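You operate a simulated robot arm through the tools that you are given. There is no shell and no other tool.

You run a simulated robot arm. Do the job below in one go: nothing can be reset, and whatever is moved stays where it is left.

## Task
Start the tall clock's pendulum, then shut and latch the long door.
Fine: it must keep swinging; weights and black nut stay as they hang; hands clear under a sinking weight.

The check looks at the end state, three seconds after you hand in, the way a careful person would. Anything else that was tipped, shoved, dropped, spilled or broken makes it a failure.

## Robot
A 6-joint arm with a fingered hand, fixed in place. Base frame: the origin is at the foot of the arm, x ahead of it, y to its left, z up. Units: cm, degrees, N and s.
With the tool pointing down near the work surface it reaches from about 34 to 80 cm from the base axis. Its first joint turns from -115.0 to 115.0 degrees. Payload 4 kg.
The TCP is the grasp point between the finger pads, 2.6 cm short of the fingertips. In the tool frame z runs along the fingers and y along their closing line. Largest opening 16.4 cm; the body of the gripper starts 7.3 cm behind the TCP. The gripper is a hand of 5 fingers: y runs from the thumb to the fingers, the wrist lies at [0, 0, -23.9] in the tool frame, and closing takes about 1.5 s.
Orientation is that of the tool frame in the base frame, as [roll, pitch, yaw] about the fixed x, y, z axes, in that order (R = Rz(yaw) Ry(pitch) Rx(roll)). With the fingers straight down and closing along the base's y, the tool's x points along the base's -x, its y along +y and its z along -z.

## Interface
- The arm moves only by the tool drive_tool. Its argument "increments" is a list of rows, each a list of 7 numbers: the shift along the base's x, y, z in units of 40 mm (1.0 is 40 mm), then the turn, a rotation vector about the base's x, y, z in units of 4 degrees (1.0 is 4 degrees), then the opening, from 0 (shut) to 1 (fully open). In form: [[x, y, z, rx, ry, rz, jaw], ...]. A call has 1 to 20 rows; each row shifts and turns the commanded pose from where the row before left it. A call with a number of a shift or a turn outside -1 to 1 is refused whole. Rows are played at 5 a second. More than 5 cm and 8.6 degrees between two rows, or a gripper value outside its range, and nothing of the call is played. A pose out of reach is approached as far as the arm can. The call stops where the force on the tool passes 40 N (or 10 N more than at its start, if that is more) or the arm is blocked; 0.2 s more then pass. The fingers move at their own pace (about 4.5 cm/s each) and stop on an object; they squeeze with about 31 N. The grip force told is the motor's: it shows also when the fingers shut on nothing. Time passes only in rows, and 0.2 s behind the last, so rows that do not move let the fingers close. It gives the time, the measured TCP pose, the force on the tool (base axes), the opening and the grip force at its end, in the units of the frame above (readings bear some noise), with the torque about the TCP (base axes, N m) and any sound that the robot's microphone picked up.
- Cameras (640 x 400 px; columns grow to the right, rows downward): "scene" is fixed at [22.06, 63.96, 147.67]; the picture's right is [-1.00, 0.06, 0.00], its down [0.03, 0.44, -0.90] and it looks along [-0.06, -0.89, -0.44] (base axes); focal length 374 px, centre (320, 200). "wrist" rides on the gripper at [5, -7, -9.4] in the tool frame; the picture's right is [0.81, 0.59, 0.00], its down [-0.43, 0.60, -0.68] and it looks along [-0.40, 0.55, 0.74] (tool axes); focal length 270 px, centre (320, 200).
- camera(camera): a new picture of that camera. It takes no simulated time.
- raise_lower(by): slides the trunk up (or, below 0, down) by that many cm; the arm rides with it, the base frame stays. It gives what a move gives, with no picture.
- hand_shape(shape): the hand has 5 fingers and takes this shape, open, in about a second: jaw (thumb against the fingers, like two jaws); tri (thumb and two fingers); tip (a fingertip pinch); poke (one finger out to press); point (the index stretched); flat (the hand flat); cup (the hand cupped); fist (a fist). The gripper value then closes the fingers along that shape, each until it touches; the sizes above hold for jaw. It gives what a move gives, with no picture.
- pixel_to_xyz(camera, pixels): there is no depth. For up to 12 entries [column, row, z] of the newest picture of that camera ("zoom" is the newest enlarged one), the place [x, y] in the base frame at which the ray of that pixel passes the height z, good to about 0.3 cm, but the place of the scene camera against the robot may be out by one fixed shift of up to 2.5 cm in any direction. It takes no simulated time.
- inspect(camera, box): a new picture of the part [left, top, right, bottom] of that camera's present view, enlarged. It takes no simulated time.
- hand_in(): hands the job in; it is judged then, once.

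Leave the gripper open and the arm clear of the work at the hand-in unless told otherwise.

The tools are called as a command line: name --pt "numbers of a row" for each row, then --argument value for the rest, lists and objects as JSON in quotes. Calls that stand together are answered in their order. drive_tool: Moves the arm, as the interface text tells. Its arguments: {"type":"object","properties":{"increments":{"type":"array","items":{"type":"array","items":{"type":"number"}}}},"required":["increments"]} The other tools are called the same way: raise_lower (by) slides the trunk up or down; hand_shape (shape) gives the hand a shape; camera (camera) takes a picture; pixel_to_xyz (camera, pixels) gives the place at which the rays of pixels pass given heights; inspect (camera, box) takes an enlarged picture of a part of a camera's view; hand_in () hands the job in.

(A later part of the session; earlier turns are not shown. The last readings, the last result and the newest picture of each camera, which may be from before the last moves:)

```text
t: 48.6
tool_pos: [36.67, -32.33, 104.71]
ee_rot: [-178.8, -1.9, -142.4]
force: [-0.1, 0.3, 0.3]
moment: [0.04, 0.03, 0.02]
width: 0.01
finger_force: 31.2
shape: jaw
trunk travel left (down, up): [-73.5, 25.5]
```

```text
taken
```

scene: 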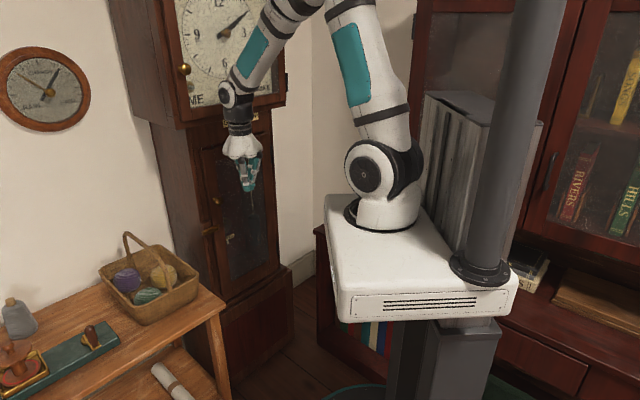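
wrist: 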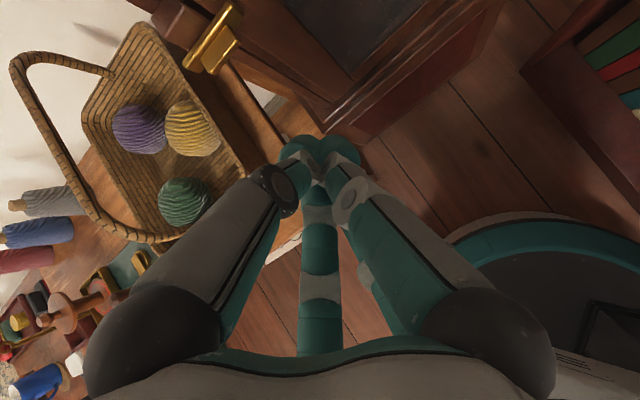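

I'll lower the hand another 28 cm with the arm, raise the trunk 20 cm, and check.

drive_tool --pt "0 0 -0.85 0 0 0 0" --pt "0 0 -0.85 0 0 0 0" --pt "0 0 -0.85 0 0 0 0" --pt "0 0 -0.85 0 0 0 0" --pt "0 0 -0.85 0 0 0 0" --pt "0 0 -0.85 0 0 0 0" --pt "0 0 -0.85 0 0 0 0"

raise_lower --by 22

camera --camera "scene"

camera --camera "wrist"

```text
t: 50.2
tool_pos: [36.9, -32.45, 80.82]
ee_rot: [-178.7, -2.0, -142.5]
force: [-0.5, 0.1, -0.3]
moment: [0.02, -0.01, 0.02]
width: 0.0
finger_force: 31.0
shape: jaw
trunk travel left (down, up): [-73.5, 25.5]
```

```text
t: 52.5
tool_pos: [36.61, -32.4, 102.97]
ee_rot: [-178.8, -2.0, -142.4]
force: [-0.9, 0.2, -0.2]
moment: [0.02, 0.0, 0.0]
width: 0.02
finger_force: 31.0
shape: jaw
trunk travel left (down, up): [-95.5, 3.5]
```

```text
taken
```

scene: 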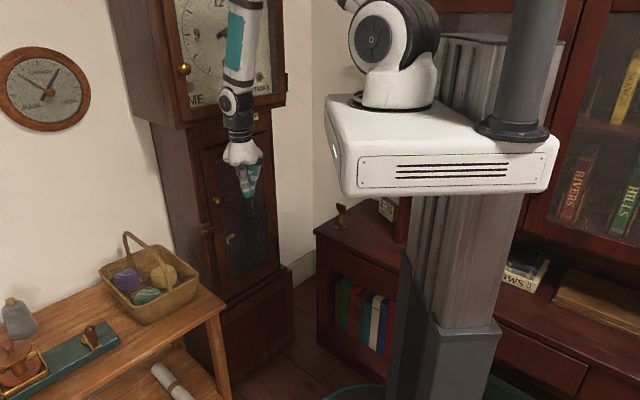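

```text
taken
```

wrist: 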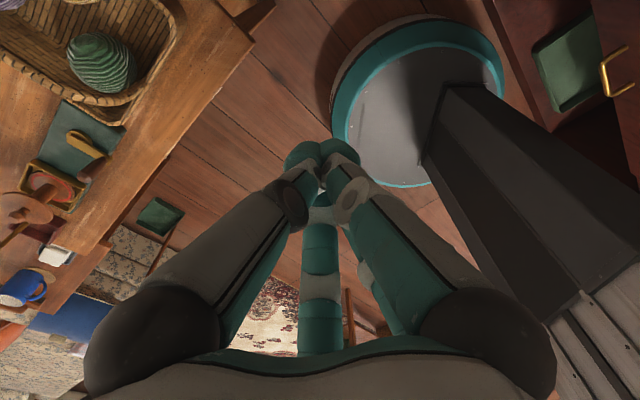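

The trunk is high. I'll lower the hand to z≈83, then tilt it about 56 degrees so the fingertips point forward and down at the door. TCP stays near u=50, well clear.

drive_tool --pt "0 0 -0.8 0 0 0 0" --pt "0 0 -0.8 0 0 0 0" --pt "0 0 -0.8 0 0 0 0" --pt "0 0 -0.8 0 0 0 0" --pt "0 0 -0.8 0 0 0 0" --pt "0 0 -0.8 0 0 0 0" --pt "0 0 0 -0.777 -0.629 0 0" --pt "0 0 0 -0.777 -0.629 0 0" --pt "0 0 0 -0.777 -0.629 0 0" --pt "0 0 0 -0.777 -0.629 0 0" --pt "0 0 0 -0.777 -0.629 0 0" --pt "0 0 0 -0.777 -0.629 0 0" --pt "0 0 0 -0.777 -0.629 0 0" --pt "0 0 0 -0.777 -0.629 0 0"

camera --camera "wrist"

camera --camera "scene"

```text
t: 55.5
tool_pos: [34.86, -33.6, 83.81]
ee_rot: [-169.3, -7.3, -143.8]
force: [-0.9, 0.8, 0.6]
moment: [0.01, -0.04, 0.01]
width: 0.03
finger_force: 30.4
shape: jaw
out of reach, approached as far as the arm can: row 7, 8, 9, 10, 11, 12, 14
trunk travel left (down, up): [-95.5, 3.5]
```

```text
taken
```

wrist: 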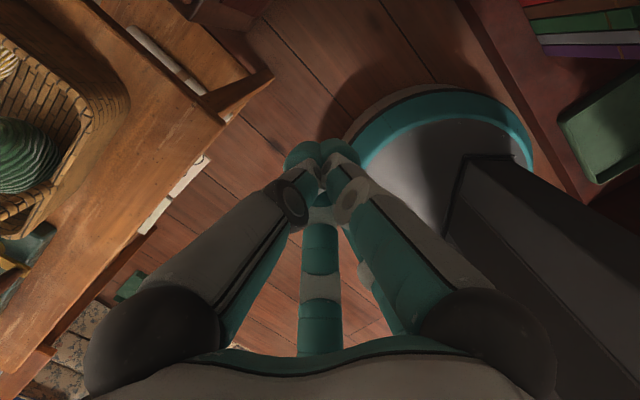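

```text
taken
```

scene: 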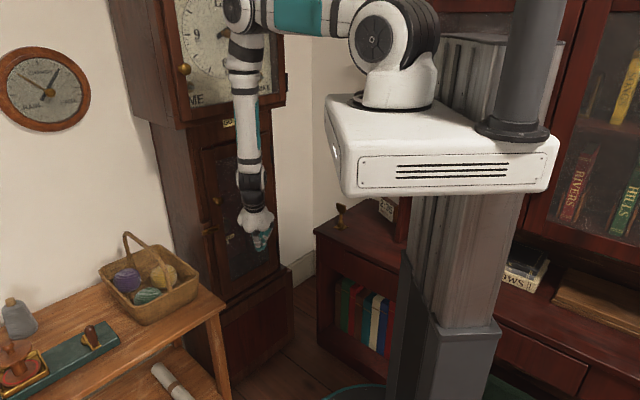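

With the arm reaching down this far the shoulder can't swing further, so tilting here is out of reach. I'll lower the trunk 15 cm as a middle height, then raise the hand and tilt it while moving out to u≈57.

drive_tool --pt "0.03 -0.05 0.6 0 0 0 0" --pt "0.03 -0.05 0.6 0 0 0 0" --pt "0.03 -0.05 0.6 0 0 0 0" --pt "0.03 -0.05 0.6 0 0 0 0"

raise_lower --by -16

drive_tool --pt "0.1 -0.12 0.15 -0.777 -0.629 0 0" --pt "0.1 -0.12 0.15 -0.777 -0.629 0 0" --pt "0.1 -0.12 0.15 -0.777 -0.629 0 0" --pt "0.1 -0.12 0.15 -0.777 -0.629 0 0" --pt "0.1 -0.12 0.15 -0.777 -0.629 0 0" --pt "0.1 -0.12 0.15 -0.777 -0.629 0 0"

camera --camera "scene"

camera --camera "wrist"

```text
t: 56.5
tool_pos: [35.36, -34.21, 93.42]
ee_rot: [-169.2, -7.3, -143.6]
force: [0.4, -0.7, -0.5]
moment: [-0.01, -0.02, 0.01]
width: 0.0
finger_force: 30.8
shape: jaw
trunk travel left (down, up): [-95.5, 3.5]
```

```text
t: 58.3
tool_pos: [35.44, -34.32, 77.28]
ee_rot: [-169.1, -7.4, -143.8]
force: [-0.6, 0.4, -0.3]
moment: [-0.01, 0.0, 0.0]
width: 0.0
finger_force: 31.1
shape: jaw
trunk travel left (down, up): [-79.5, 19.5]
```

```text
t: 59.7
tool_pos: [37.95, -37.29, 80.94]
ee_rot: [-145.0, -5.4, -146.5]
force: [0.1, 0.3, 0.6]
moment: [-0.01, 0.01, -0.04]
width: 0.02
finger_force: 31.0
shape: jaw
trunk travel left (down, up): [-79.5, 19.5]
```

```text
taken
```

scene: 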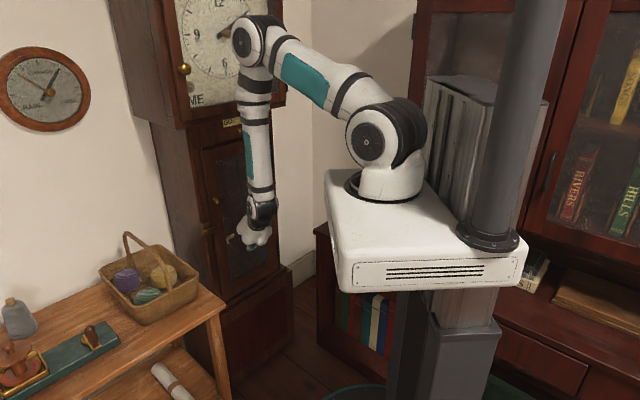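

```text
taken
```

wrist: 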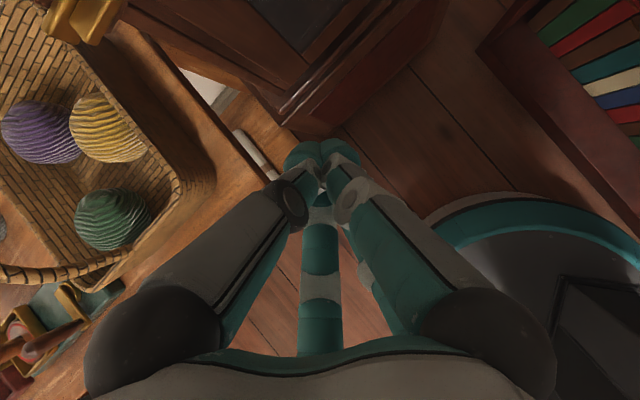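

The arm now tracks exactly, at (38, -37.3, 80.9). The hand's heading is about 13 degrees off the clock's normal, so I'll correct its yaw and roll. Then I'll tilt to about 60 degrees while moving in front of the button at u≈62, v≈8, z≈88.

drive_tool --pt "0.1 0 0.14 0 0 1 0" --pt "0.1 0 0.14 0 0 1 0" --pt "0.1 0 0.14 0 0 1 0" --pt "0.1 0 0.14 0 0 0.3 0" --pt "0.1 0 0.14 0.43 -0.53 -0.96 0" --pt "0.1 0 0.14 0.43 -0.53 -0.96 0" --pt "0.15 -0.2 0.14 -0.777 -0.629 0 0" --pt "0.15 -0.2 0.14 -0.777 -0.629 0 0" --pt "0.15 -0.2 0.14 -0.777 -0.629 0 0" --pt "0.15 -0.2 0.14 -0.777 -0.629 0 0" --pt "0.15 -0.25 0.14 -0.777 -0.629 0 0" --pt "0.15 -0.25 0.14 -0.777 -0.629 0 0"

camera --camera "wrist"

camera --camera "scene"

```text
t: 62.3
tool_pos: [49.81, -38.72, 88.69]
ee_rot: [-120.6, -0.3, -141.4]
force: [-1.1, 0.0, -0.3]
moment: [0.02, 0.01, -0.04]
width: 0.01
finger_force: 31.4
shape: jaw
out of reach, approached as far as the arm can: row 2, 3, 4, 5, 9, 10, 11, 12
trunk travel left (down, up): [-79.5, 19.5]
```

```text
taken
```

wrist: 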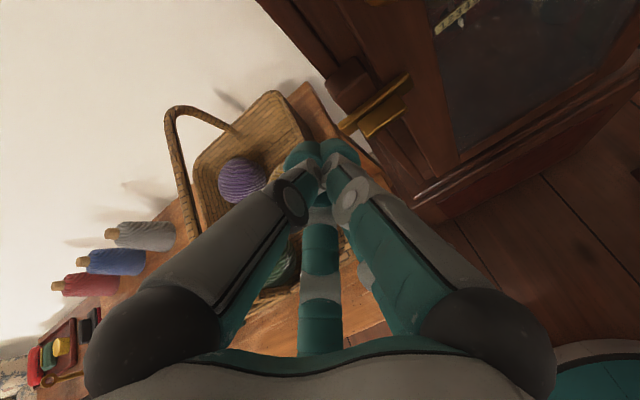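

```text
taken
```

scene: 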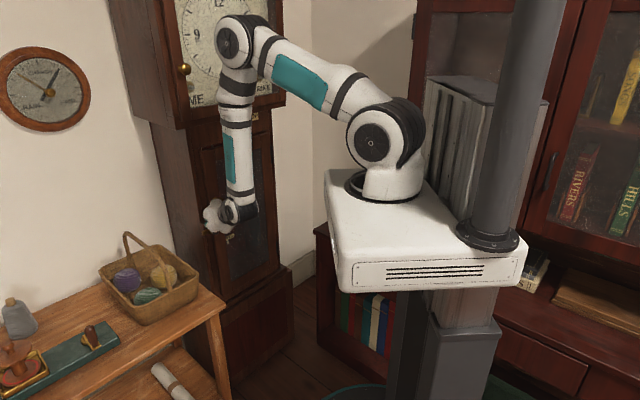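

The orientation is right now, with a 60 degree tilt and yaw -141. The TCP is at u≈61, v≈14, a bit left of where I want it. The button shows at (375, 105) in the wrist view, so I'll enlarge it.

inspect --camera "wrist" --box '[300, 50, 440, 140]'

inspect --camera "wrist" --box '[340, 0, 560, 140]'

```text
4.44 times, centred on (370, 95) of wrist
```

zoom: 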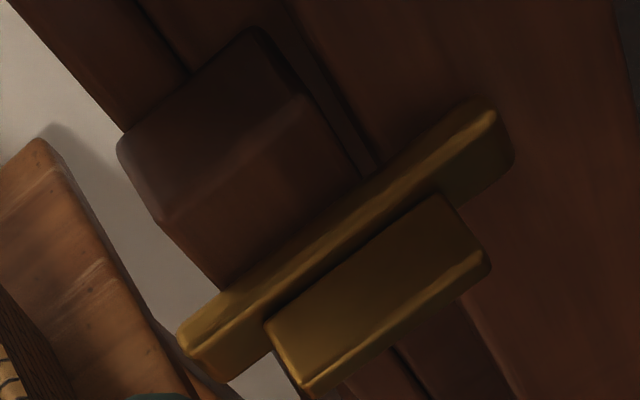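

```text
2.86 times, centred on (450, 70) of wrist
```

zoom: 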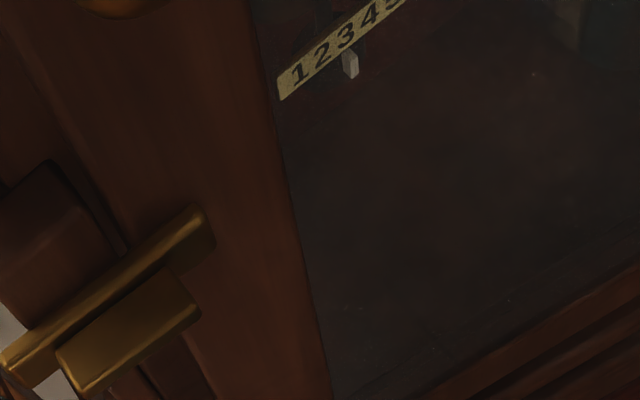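

Refined positions:
- Bar: right end at v≈8, top z≈82.2, front u≈69.2.
- Fin: front u≈67.2, top z≈81.8.
- Door knob: v≈6.3, z≈92, just above, so I must pass below it.

I'll move to u=64, v=8.6, z=85.2, still in front of everything.

drive_tool --pt "-0.175 -0.35 -0.22 0 0 0 0" --pt "-0.175 -0.35 -0.22 0 0 0 0" --pt "-0.175 -0.35 -0.22 0 0 0 0" --pt "-0.175 -0.35 -0.22 0 0 0 0"

camera --camera "wrist"

inspect --camera "scene" --box '[190, 180, 270, 250]'

```text
t: 63.3
tool_pos: [51.14, -40.42, 85.53]
ee_rot: [-120.7, -0.5, -141.9]
force: [-0.6, -0.6, 0.0]
moment: [0.03, 0.01, 0.0]
width: 0.02
finger_force: 31.2
shape: jaw
out of reach, approached as far as the arm can: row 1, 2, 3, 4
trunk travel left (down, up): [-79.5, 19.5]
```

```text
taken
```

wrist: 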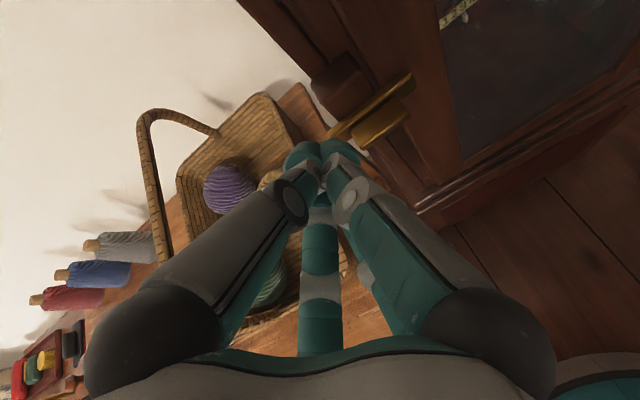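

```text
5.71 times, centred on (230, 215) of scene
```

zoom: 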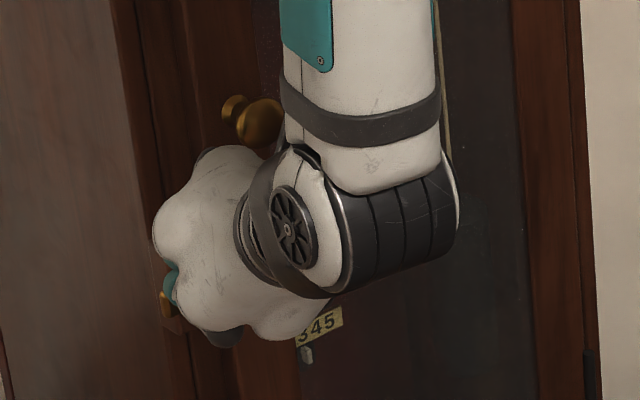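

The hand can't come right to v=8.6 because the wrist bends the wrong way at this trunk height. A low trunk, with the forearm above the tool direction, will suit the job better. I'll back out along the same way and untilt.

drive_tool --pt "-0.17 0.21 0.4 0 0 0 0" --pt "-0.17 0.21 0.4 0 0 0 0" --pt "-0.3 0.15 -0.1 0.777 0.629 0 0" --pt "-0.3 0.15 -0.1 0.777 0.629 0 0" --pt "-0.3 0.15 -0.1 0.777 0.629 0 0" --pt "-0.3 0.15 -0.1 0.777 0.629 0 0" --pt "-0.3 0.15 -0.1 0.777 0.629 0 0" --pt "-0.3 0.15 -0.1 0.777 0.629 0 0" --pt "-0.3 0.15 -0.1 0.777 0.629 0 0" --pt "-0.3 0.15 -0.1 0.777 0.629 0 0" --pt "-0.2 0.15 -0.1 0.777 0.629 0 0" --pt "-0.2 0.1 -0.1 0.777 0.629 0 0" --pt "-0.2 0.1 0 0.777 0.629 0 0" --pt "0 0 0 0.777 0.629 0 0" --pt "0 0 0 0.777 0.629 0 0"

camera --camera "scene"

```text
t: 66.5
tool_pos: [38.49, -31.8, 85.01]
ee_rot: [-166.2, -1.8, -141.3]
force: [-0.3, 0.2, 0.1]
moment: [0.0, 0.02, -0.03]
width: 0.01
finger_force: 30.6
shape: jaw
out of reach, approached as far as the arm can: row 4, 5, 7, 9, 14, 15
trunk travel left (down, up): [-79.5, 19.5]
```

```text
taken
```

scene: 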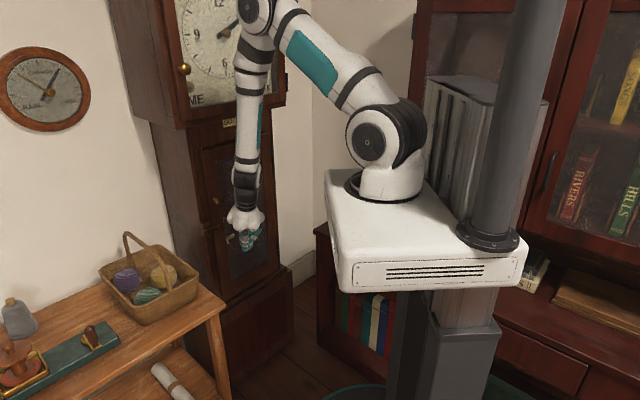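

I'm out, at (38.5, -31.8, 85) with a tilt of 14 degrees. Now I'll raise the hand with the arm and finish untilting, then lower the trunk.

drive_tool --pt "0 0 0.8 0.6 0.48 0 0" --pt "0 0 0.8 0.6 0.48 0 0" --pt "0 0 0.8 0.6 0.48 0 0" --pt "0 0 0.8 0.6 0.48 0 0" --pt "0 0 0.8 0 0 0 0" --pt "0 0 0.8 0 0 0 0" --pt "0 0 0.6 0 0 0 0"

raise_lower --by -35

camera --camera "scene"

```text
t: 68.1
tool_pos: [38.23, -32.56, 103.48]
ee_rot: [-175.7, -3.7, -141.3]
force: [0.2, -0.3, 0.7]
moment: [-0.01, 0.02, 0.02]
width: 0.0
finger_force: 31.2
shape: jaw
out of reach, approached as far as the arm can: row 1, 2
trunk travel left (down, up): [-79.5, 19.5]
```

```text
t: 71.5
tool_pos: [38.21, -32.59, 68.43]
ee_rot: [-175.8, -3.7, -141.2]
force: [0.0, 0.1, -0.5]
moment: [-0.01, -0.02, -0.02]
width: 0.01
finger_force: 31.0
shape: jaw
trunk travel left (down, up): [-44.5, 54.5]
```

```text
taken
```

scene: 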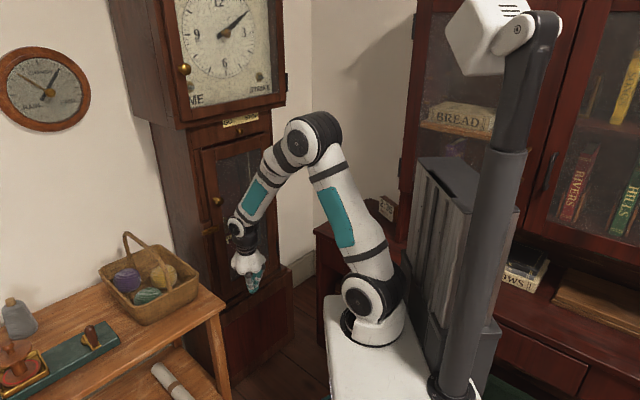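

The trunk is lower now. I'll raise the hand about 26 cm with the arm, moving slightly outward, then lower the trunk 24 cm more.

drive_tool --pt "0.05 -0.06 0.8 0 0 0 0" --pt "0.05 -0.06 0.8 0 0 0 0" --pt "0.05 -0.06 0.8 0 0 0 0" --pt "0 0 0.8 0 0 0 0" --pt "0 0 0.8 0 0 0 0" --pt "0 0 0.8 -0.777 -0.629 0 0" --pt "0 0 0.8 -0.777 -0.629 0 0" --pt "0 0 0.8 -0.777 -0.629 0 0"

raise_lower --by -25

camera --camera "scene"

```text
t: 73.3
tool_pos: [38.88, -33.25, 94.17]
ee_rot: [-163.7, -3.5, -142.1]
force: [0.0, 0.6, 0.9]
moment: [-0.01, 0.01, 0.02]
width: 0.01
finger_force: 31.2
shape: jaw
trunk travel left (down, up): [-44.5, 54.5]
```

```text
t: 75.9
tool_pos: [38.96, -33.2, 69.07]
ee_rot: [-163.8, -3.6, -142.0]
force: [-1.0, -0.4, -0.1]
moment: [0.02, -0.02, -0.02]
width: 0.0
finger_force: 31.5
shape: jaw
trunk travel left (down, up): [-19.5, 79.5]
```

```text
taken
```

scene: 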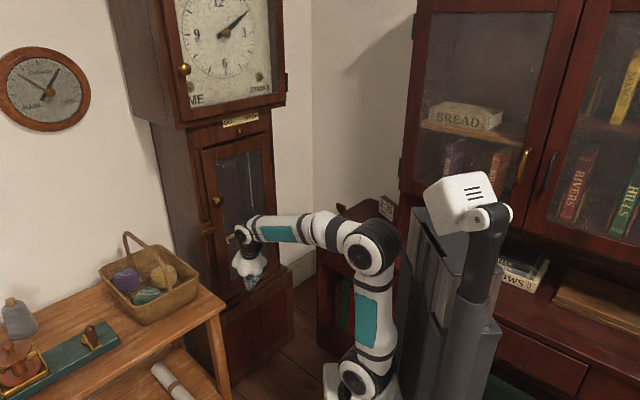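

The arm is low now with the forearm level. I'll tilt up to 60 degrees while moving to u≈63, v≈8.5, z≈86, in front of the button and below the knob.

drive_tool --pt "0.2 -0.28 0.386 -0.777 -0.629 0 0" --pt "0.2 -0.28 0.386 -0.777 -0.629 0 0" --pt "0.2 -0.28 0.386 -0.777 -0.629 0 0" --pt "0.2 -0.28 0.386 -0.777 -0.629 0 0" --pt "0.166 -0.236 0.386 -0.777 -0.629 0 0" --pt "0.166 -0.236 0.386 -0.777 -0.629 0 0" --pt "0.166 -0.236 0.386 -0.777 -0.629 0 0" --pt "0.166 -0.236 0.386 -0.777 -0.629 0 0" --pt "0.13 -0.18 0.386 -0.777 -0.629 0 0" --pt "0.13 -0.18 0.386 -0.777 -0.629 0 0" --pt "0.1 -0.14 0.386 -0.777 -0.629 0 0"

camera --camera "scene"

camera --camera "wrist"

```text
t: 78.3
tool_pos: [46.22, -43.56, 86.06]
ee_rot: [-119.7, -1.8, -144.3]
force: [0.0, 0.5, 0.5]
moment: [0.0, 0.0, -0.02]
width: 0.0
finger_force: 30.9
shape: jaw
trunk travel left (down, up): [-19.5, 79.5]
```

```text
taken
```

scene: 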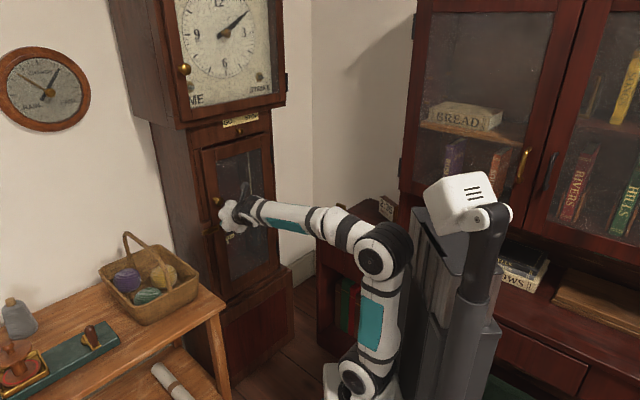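

```text
taken
```

wrist: 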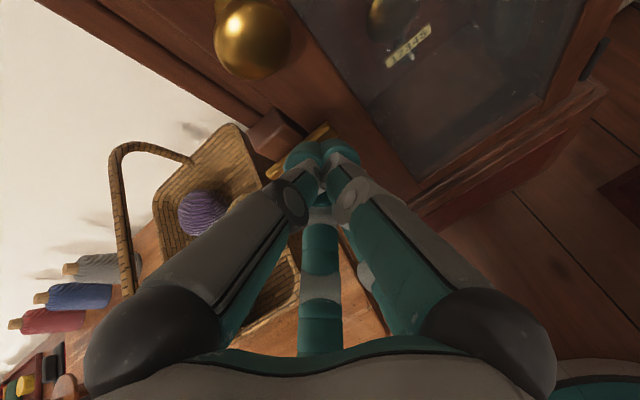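

All rows were in reach this time: u=62.9, v=8.5, z=86. The fingertips sit just right of the bar's middle. I'll fix the yaw by 3 degrees, lower 1 cm and advance about 4 cm so the tips come just above the bar's right end, watching the force.

drive_tool --pt "0 0 -0.25 0 0 0.75 0" --pt "0.2 -0.25 0 0 0 0 0" --pt "0.2 -0.25 0 0 0 0 0" --pt "0.2 -0.25 0 0 0 0 0"

camera --camera "wrist"

inspect --camera "scene" --box '[190, 185, 260, 245]'

```text
t: 79.3
tool_pos: [48.63, -46.5, 85.06]
ee_rot: [-119.7, -1.8, -141.4]
force: [0.2, -0.5, 0.0]
moment: [-0.05, -0.01, -0.03]
width: 0.0
finger_force: 31.0
shape: jaw
trunk travel left (down, up): [-19.5, 79.5]
```

```text
taken
```

wrist: 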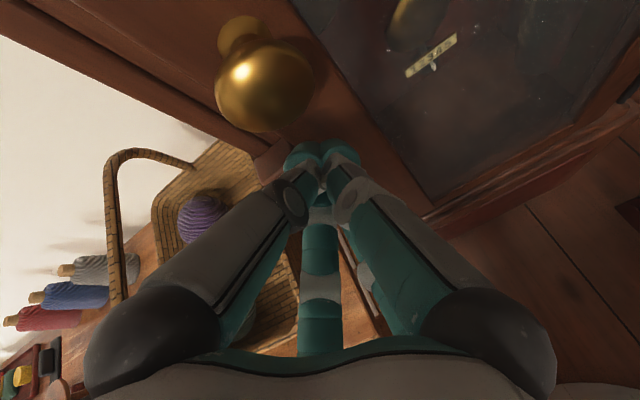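

```text
6.67 times, centred on (225, 215) of scene
```

zoom: 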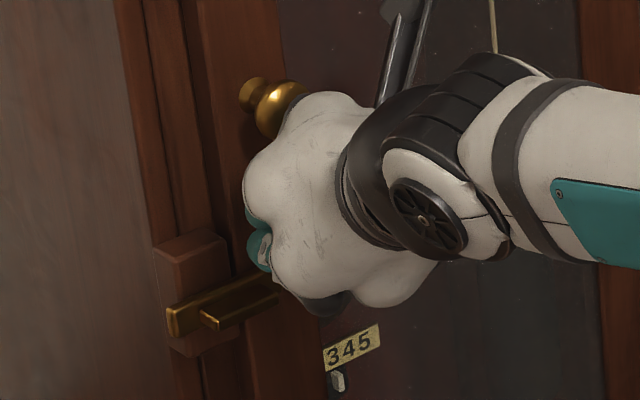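

No contact yet. The tips are above the bar's right half, just in front of the door. I'll now push straight down in small steps to turn the button.

drive_tool --pt "0 0 -0.2 0 0 0 0" --pt "0 0 -0.2 0 0 0 0" --pt "0 0 -0.2 0 0 0 0"

inspect --camera "scene" --box '[190, 185, 260, 245]'

```text
t: 80.1
tool_pos: [48.62, -46.4, 82.93]
ee_rot: [-119.5, -1.7, -141.2]
force: [-1.1, 0.6, 7.6]
moment: [-0.06, -0.08, -0.04]
width: 0.0
finger_force: 31.1
shape: jaw
trunk travel left (down, up): [-19.5, 79.5]
```

```text
6.67 times, centred on (225, 215) of scene
```

zoom: 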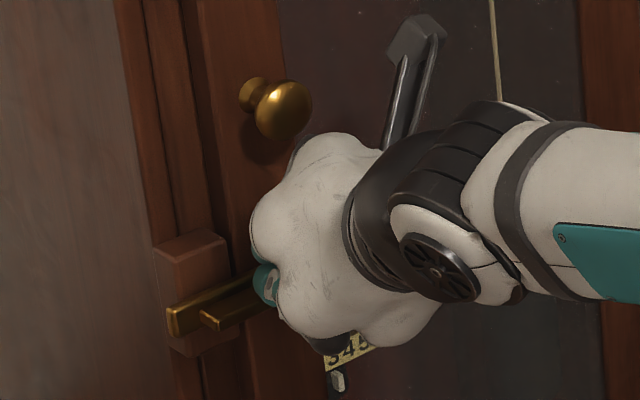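

Contact now: 7.6 N upward, and the bar hasn't turned yet. I'll push further down.

drive_tool --pt "0 0 -0.2 0 0 0 0" --pt "0 0 -0.2 0 0 0 0"

inspect --camera "scene" --box '[190, 185, 260, 245]'

```text
t: 80.9
tool_pos: [48.69, -46.46, 82.09]
ee_rot: [-118.4, -1.6, -141.2]
force: [-8.7, 10.2, 16.0]
moment: [-0.14, -0.22, 0.2]
width: 0.01
finger_force: 31.2
shape: jaw
trunk travel left (down, up): [-19.5, 79.5]
stopped in row 2: the force on the tool passed its limit at 41 N (the readings are from after the stop); the commanded pose is now the measured one
```

```text
6.67 times, centred on (225, 215) of scene
```

zoom: 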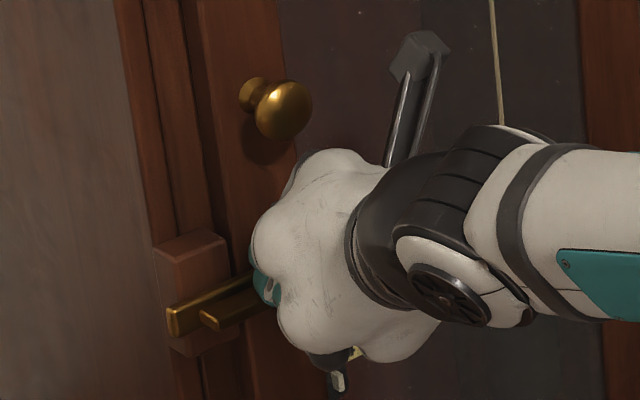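

The bar resisted 41 N downward and didn't turn. It either turns only upward or slides. I'll back off upward and out before trying another direction.

drive_tool --pt "0 0 0.3 0 0 0 0" --pt "0 0 0.3 0 0 0 0" --pt "-0.25 0.31 0.1 0 0 0 0" --pt "-0.25 0.31 0 0 0 0 0" --pt "-0.2 0.25 0 0 0 0 0"

camera --camera "wrist"

inspect --camera "scene" --box '[190, 205, 240, 245]'

```text
t: 82.1
tool_pos: [46.01, -42.94, 84.5]
ee_rot: [-119.0, -1.6, -141.2]
force: [-0.5, -1.2, 0.8]
moment: [-0.02, 0.02, -0.01]
width: 0.0
finger_force: 31.1
shape: jaw
trunk travel left (down, up): [-19.5, 79.5]
```

```text
taken
```

wrist: 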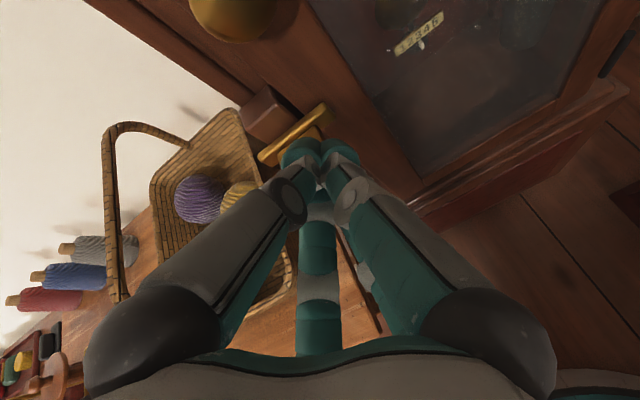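

```text
10.00 times, centred on (215, 225) of scene
```

zoom: 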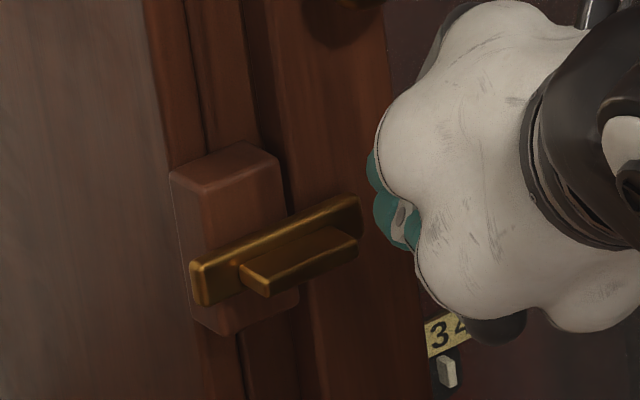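

The bar is unchanged. It extends further right of the block than left, so its pivot is probably near v≈12, and it may turn only upward. I'll go right of the bar's end, drop 8 cm with the trunk, and come in below it.

drive_tool --pt "-0.28 -0.3 0 0 0 0 0" --pt "-0.28 -0.3 0 0 0 0 0" --pt "-0.28 -0.3 0 0 0 0 0"

raise_lower --by -8

camera --camera "wrist"

inspect --camera "scene" --box '[190, 205, 270, 265]'

```text
t: 82.9
tool_pos: [43.17, -46.25, 84.21]
ee_rot: [-118.9, -2.0, -141.7]
force: [-0.5, 0.4, 0.6]
moment: [0.0, 0.01, 0.0]
width: 0.02
finger_force: 30.7
shape: jaw
out of reach, approached as far as the arm can: row 3
trunk travel left (down, up): [-19.5, 79.5]
```

```text
t: 84.1
tool_pos: [43.16, -46.18, 76.39]
ee_rot: [-119.0, -1.9, -141.7]
force: [0.2, 0.2, 0.0]
moment: [-0.01, -0.01, -0.01]
width: 0.0
finger_force: 31.1
shape: jaw
trunk travel left (down, up): [-11.5, 87.5]
```

```text
taken
```

wrist: 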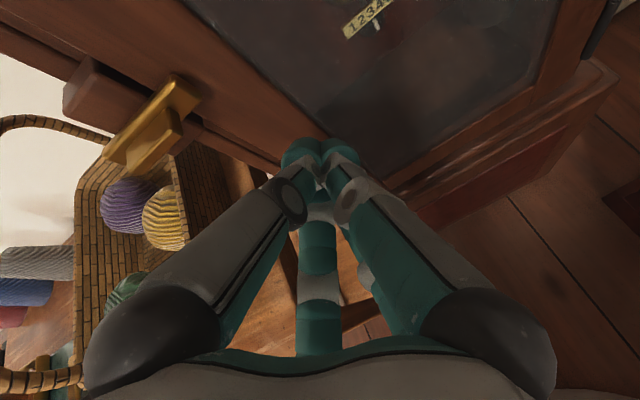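

```text
6.67 times, centred on (230, 235) of scene
```

zoom: 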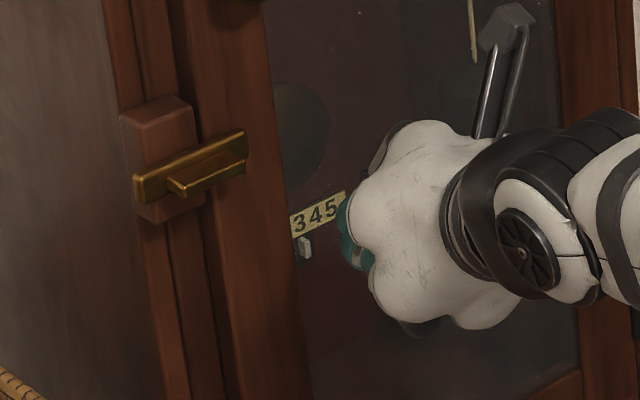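

I'm at u=63, v=4.5, z=76.4, right of and below the bar. I'll slide left and in to u≈66.3, v≈9.5, z≈75.5, underneath the fin.

drive_tool --pt "0.37 0.036 -0.1 0 0 0 0" --pt "0.37 0.036 -0.1 0 0 0 0" --pt "0.37 0.036 0 0 0 0 0" --pt "0.37 0.036 0 0 0 0 0"

camera --camera "wrist"

inspect --camera "scene" --box '[190, 205, 270, 265]'

```text
t: 85.1
tool_pos: [49.13, -45.57, 75.56]
ee_rot: [-118.9, -1.7, -141.7]
force: [-1.0, 0.4, -0.3]
moment: [0.03, -0.04, 0.0]
width: 0.01
finger_force: 31.2
shape: jaw
trunk travel left (down, up): [-11.5, 87.5]
```

```text
taken
```

wrist: 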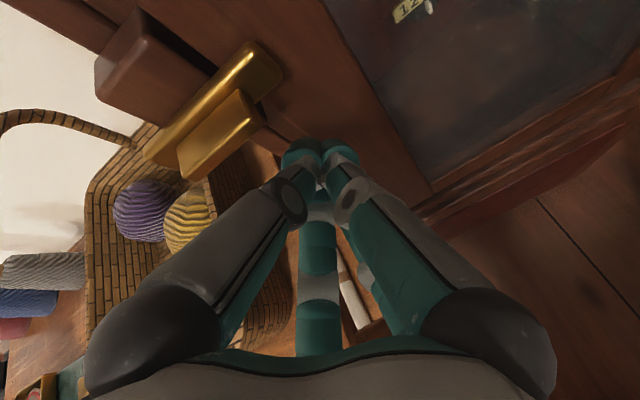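

```text
6.67 times, centred on (230, 235) of scene
```

zoom: 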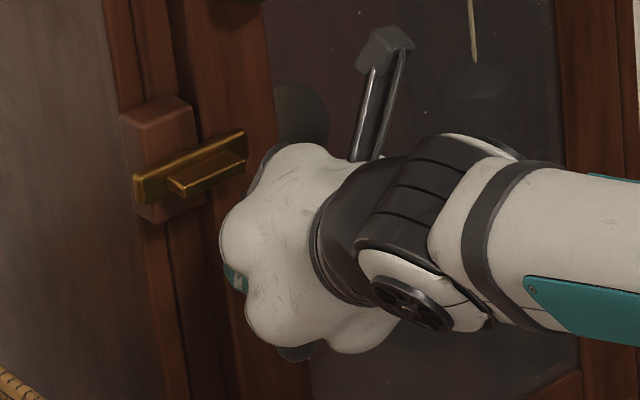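

Fingertips are below the bar with no contact. Now I'll push straight up in small steps.

drive_tool --pt "0 0 0.25 0 0 0 0" --pt "0 0 0.25 0 0 0 0" --pt "0 0 0.25 0 0 0 0" --pt "0 0 0.2 0 0 0 0" --pt "0 0 0.2 0 0 0 0"

camera --camera "wrist"

inspect --camera "scene" --box '[190, 205, 270, 265]'

```text
t: 86.3
tool_pos: [48.88, -45.64, 79.45]
ee_rot: [-119.5, -1.9, -141.9]
force: [-15.2, 4.9, -24.3]
moment: [0.11, 0.42, -0.02]
width: 0.0
finger_force: 31.3
shape: jaw
trunk travel left (down, up): [-11.5, 87.5]
```

```text
taken
```

wrist: 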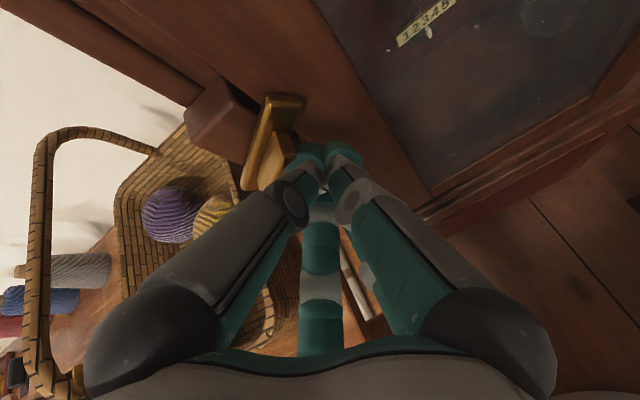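

```text
6.67 times, centred on (230, 235) of scene
```

zoom: 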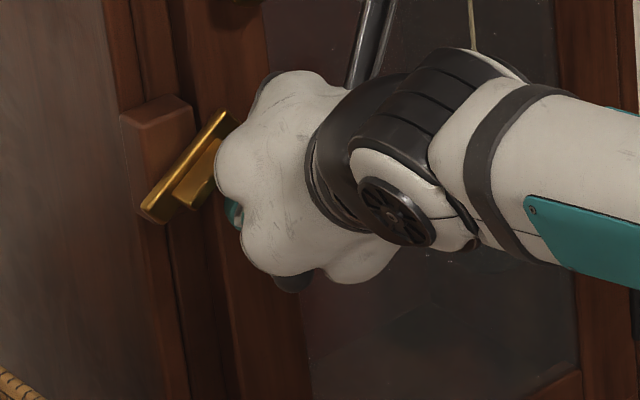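

The bar turns upward, now about 35 degrees. I'll keep going with smaller steps, up and to the left along its arc.

drive_tool --pt "0.06 0.05 0.15 0 0 0 0" --pt "0.06 0.05 0.15 0 0 0 0" --pt "0.08 0.065 0.15 0 0 0 0" --pt "0.08 0.065 0.15 0 0 0 0"

inspect --camera "scene" --box '[190, 205, 270, 265]'

camera --camera "wrist"

```text
t: 86.7
tool_pos: [48.76, -45.49, 79.76]
ee_rot: [-120.1, -2.0, -142.2]
force: [-13.5, 2.3, -8.1]
moment: [0.06, 0.18, -0.06]
width: 0.0
finger_force: 31.2
shape: jaw
trunk travel left (down, up): [-11.5, 87.5]
stopped in row 2: the force on the tool passed its limit at 42 N (the readings are from after the stop); the commanded pose is now the measured one
```

```text
6.67 times, centred on (230, 235) of scene
```

zoom: 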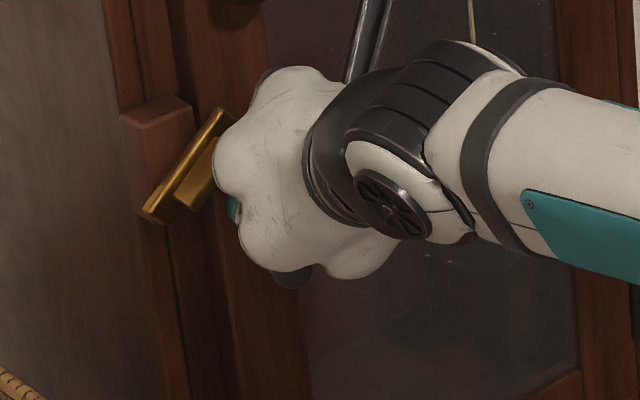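

```text
taken
```

wrist: 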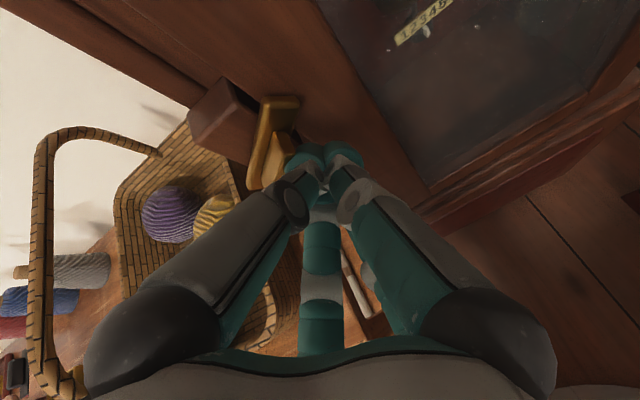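

The force is high because I'm pushing near the pivot. I'll drop slightly, shift right, rise to z≈83.7, and then push left on the raised end where the lever arm is longer.

drive_tool --pt "0 0 -0.2 0 0 0 0" --pt "-0.3 -0.245 0 0 0 0 0" --pt "-0.3 -0.245 0 0 0 0 0" --pt "0 0 0.4 0 0 0 0" --pt "0 0 0.4 0 0 0 0" --pt "0 0 0.35 0 0 0 0"

inspect --camera "scene" --box '[190, 195, 270, 255]'

camera --camera "wrist"

```text
t: 88.1
tool_pos: [46.57, -47.37, 83.69]
ee_rot: [-119.6, -2.1, -141.9]
force: [0.2, 0.4, 0.7]
moment: [0.01, -0.01, -0.02]
width: 0.03
finger_force: 31.7
shape: jaw
trunk travel left (down, up): [-11.5, 87.5]
```

```text
6.67 times, centred on (230, 225) of scene
```

zoom: 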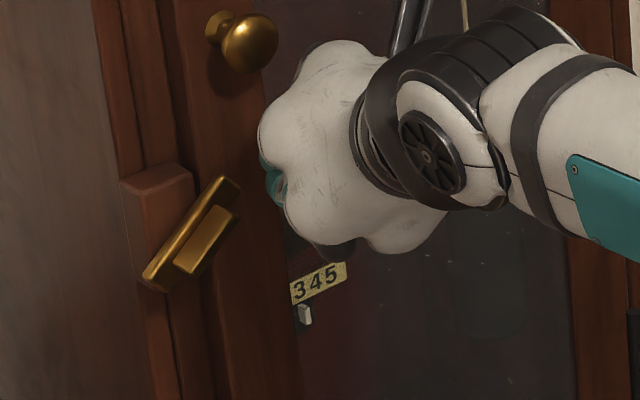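

```text
taken
```

wrist: 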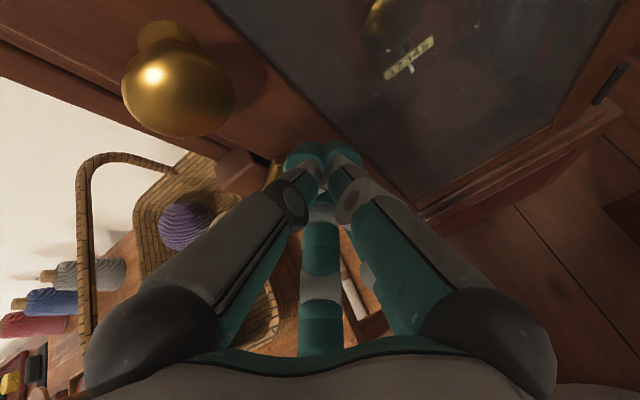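

The bar stays where it was put, at about 45 degrees, and the tip is level with its raised end. Now I'll push left.

drive_tool --pt "0 0 0.12 0 0 0 0" --pt "0.14 0.113 0 0 0 0 0" --pt "0.14 0.113 0 0 0 0 0" --pt "0.14 0.113 0 0 0 0 0" --pt "0.14 0.113 0 0 0 0 0" --pt "0.12 0.095 0 0 0 0 0"

inspect --camera "scene" --box '[190, 195, 270, 255]'

camera --camera "wrist"

```text
t: 89.5
tool_pos: [49.3, -45.11, 84.21]
ee_rot: [-119.7, -2.1, -141.9]
force: [-0.3, 0.0, -0.4]
moment: [0.0, -0.01, 0.01]
width: 0.0
finger_force: 30.7
shape: jaw
trunk travel left (down, up): [-11.5, 87.5]
```

```text
6.67 times, centred on (230, 225) of scene
```

zoom: 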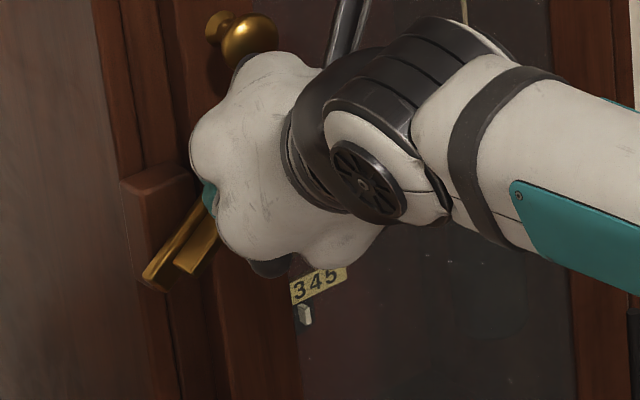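

```text
taken
```

wrist: 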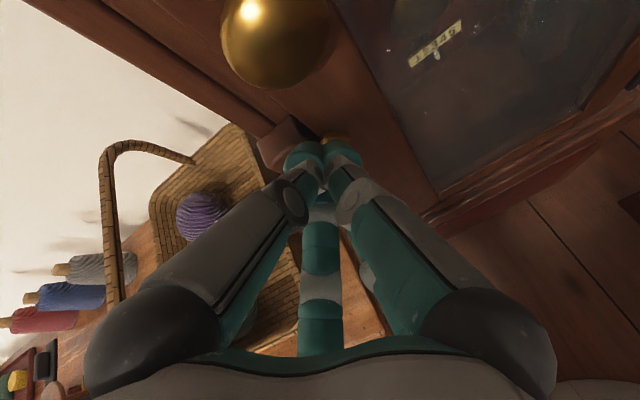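

No force: the tips passed in front of the bar's end. I'll go back right, move 1.1 cm deeper, and push left again.

drive_tool --pt "-0.35 -0.283 0 0 0 0 0" --pt "-0.35 -0.283 0 0 0 0 0" --pt "0.173 -0.214 0 0 0 0 0" --pt "0.14 0.113 0 0 0 0 0" --pt "0.14 0.113 0 0 0 0 0"

inspect --camera "scene" --box '[190, 195, 270, 255]'

camera --camera "wrist"

```text
t: 90.7
tool_pos: [48.19, -47.47, 84.29]
ee_rot: [-119.6, -2.0, -142.0]
force: [-3.9, -1.0, 3.7]
moment: [-0.1, -0.1, -0.11]
width: 0.02
finger_force: 31.3
shape: jaw
trunk travel left (down, up): [-11.5, 87.5]
```

```text
6.67 times, centred on (230, 225) of scene
```

zoom: 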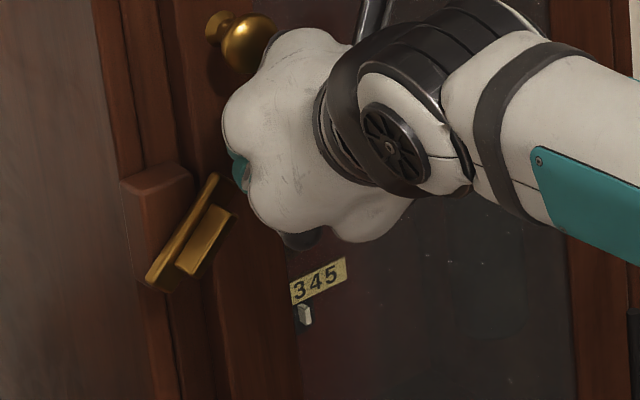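

```text
taken
```

wrist: 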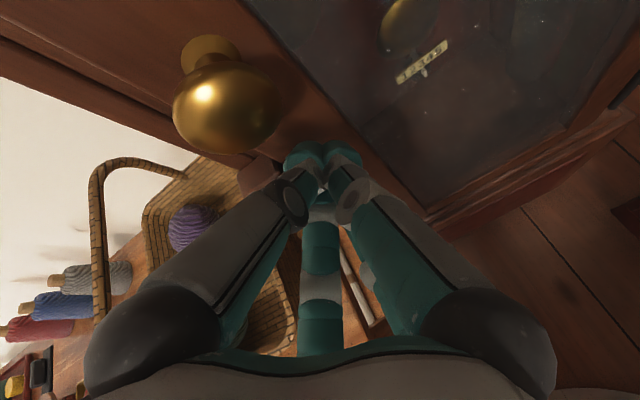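

There's contact now, but the tip rides a bit high on the bar's end. I'll ease right, go 1 cm lower, and push left.

drive_tool --pt "-0.2 -0.16 0 0 0 0 0" --pt "-0.05 -0.04 -0.3 0 0 0 0" --pt "0.14 0.113 0 0 0 0 0" --pt "0.14 0.113 0 0 0 0 0" --pt "0.14 0.113 0 0 0 0 0"

inspect --camera "scene" --box '[190, 195, 270, 255]'

```text
t: 91.9
tool_pos: [49.11, -46.89, 83.12]
ee_rot: [-119.8, -2.0, -142.1]
force: [-4.0, -0.8, 0.5]
moment: [0.01, 0.02, -0.02]
width: 0.0
finger_force: 30.8
shape: jaw
trunk travel left (down, up): [-11.5, 87.5]
```

```text
6.67 times, centred on (230, 225) of scene
```

zoom: 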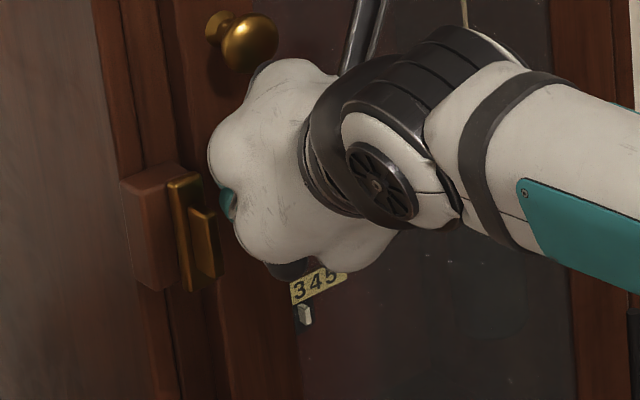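

The bar is about vertical now. I'll retreat right and outward and look at it closely, checking that it clears the door's edge.

drive_tool --pt "-0.25 -0.2 0 0 0 0 0" --pt "-0.35 -0.1 0 0 0 0 0" --pt "-0.35 0 0 0 0 0 0" --pt "-0.3 0.1 0 0 0 0 0" --pt "-0.2 0.1 0.1 0 0 0 0"

camera --camera "wrist"

inspect --camera "scene" --box '[190, 205, 240, 245]'

```text
t: 93.1
tool_pos: [43.92, -46.55, 83.34]
ee_rot: [-119.7, -2.3, -142.5]
force: [1.2, 0.3, -0.8]
moment: [0.03, 0.0, 0.0]
width: 0.0
finger_force: 31.2
shape: jaw
out of reach, approached as far as the arm can: row 4, 5
trunk travel left (down, up): [-11.5, 87.5]
```

```text
taken
```

wrist: 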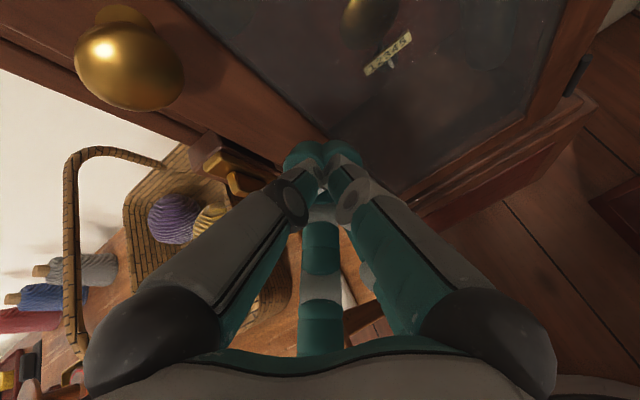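

```text
10.00 times, centred on (215, 225) of scene
```

zoom: 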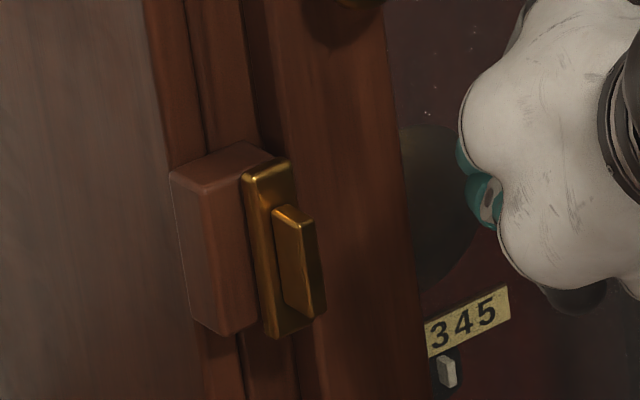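

inspect --camera "wrist" --box '[170, 100, 290, 200]'

inspect --camera "wrist" --box '[60, 0, 220, 130]'

inspect --camera "wrist" --box '[320, 0, 480, 120]'

```text
4.00 times, centred on (230, 150) of wrist
```

zoom: 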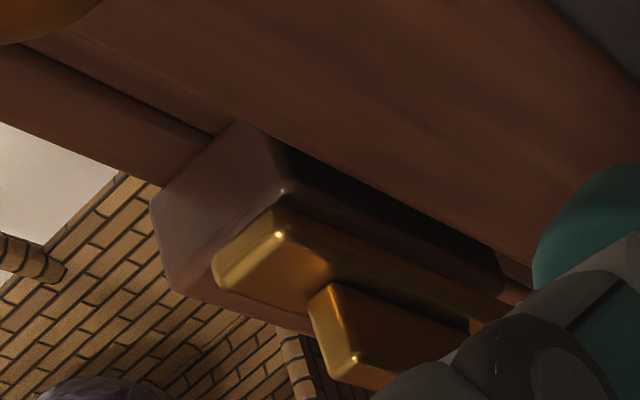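

```text
3.08 times, centred on (140, 65) of wrist
```

zoom: 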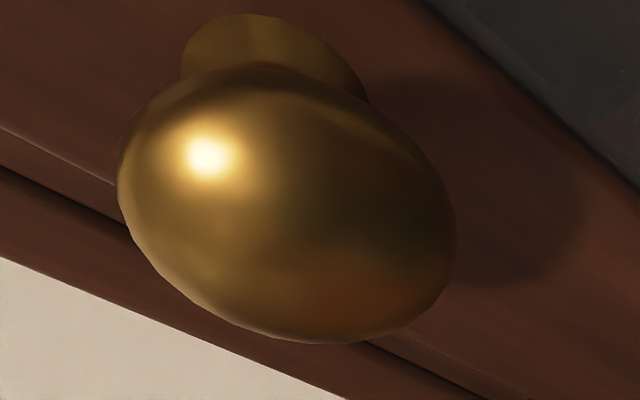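

```text
3.33 times, centred on (400, 60) of wrist
```

zoom: 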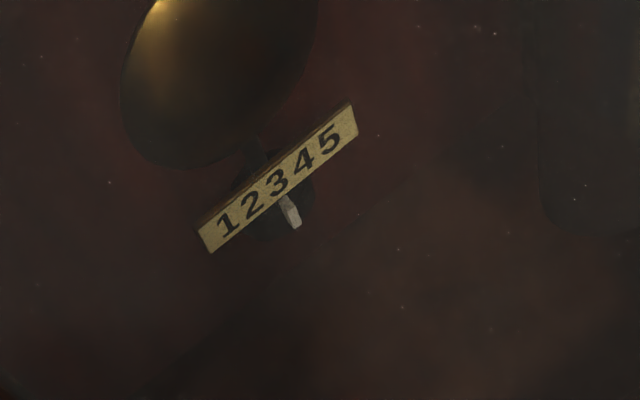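

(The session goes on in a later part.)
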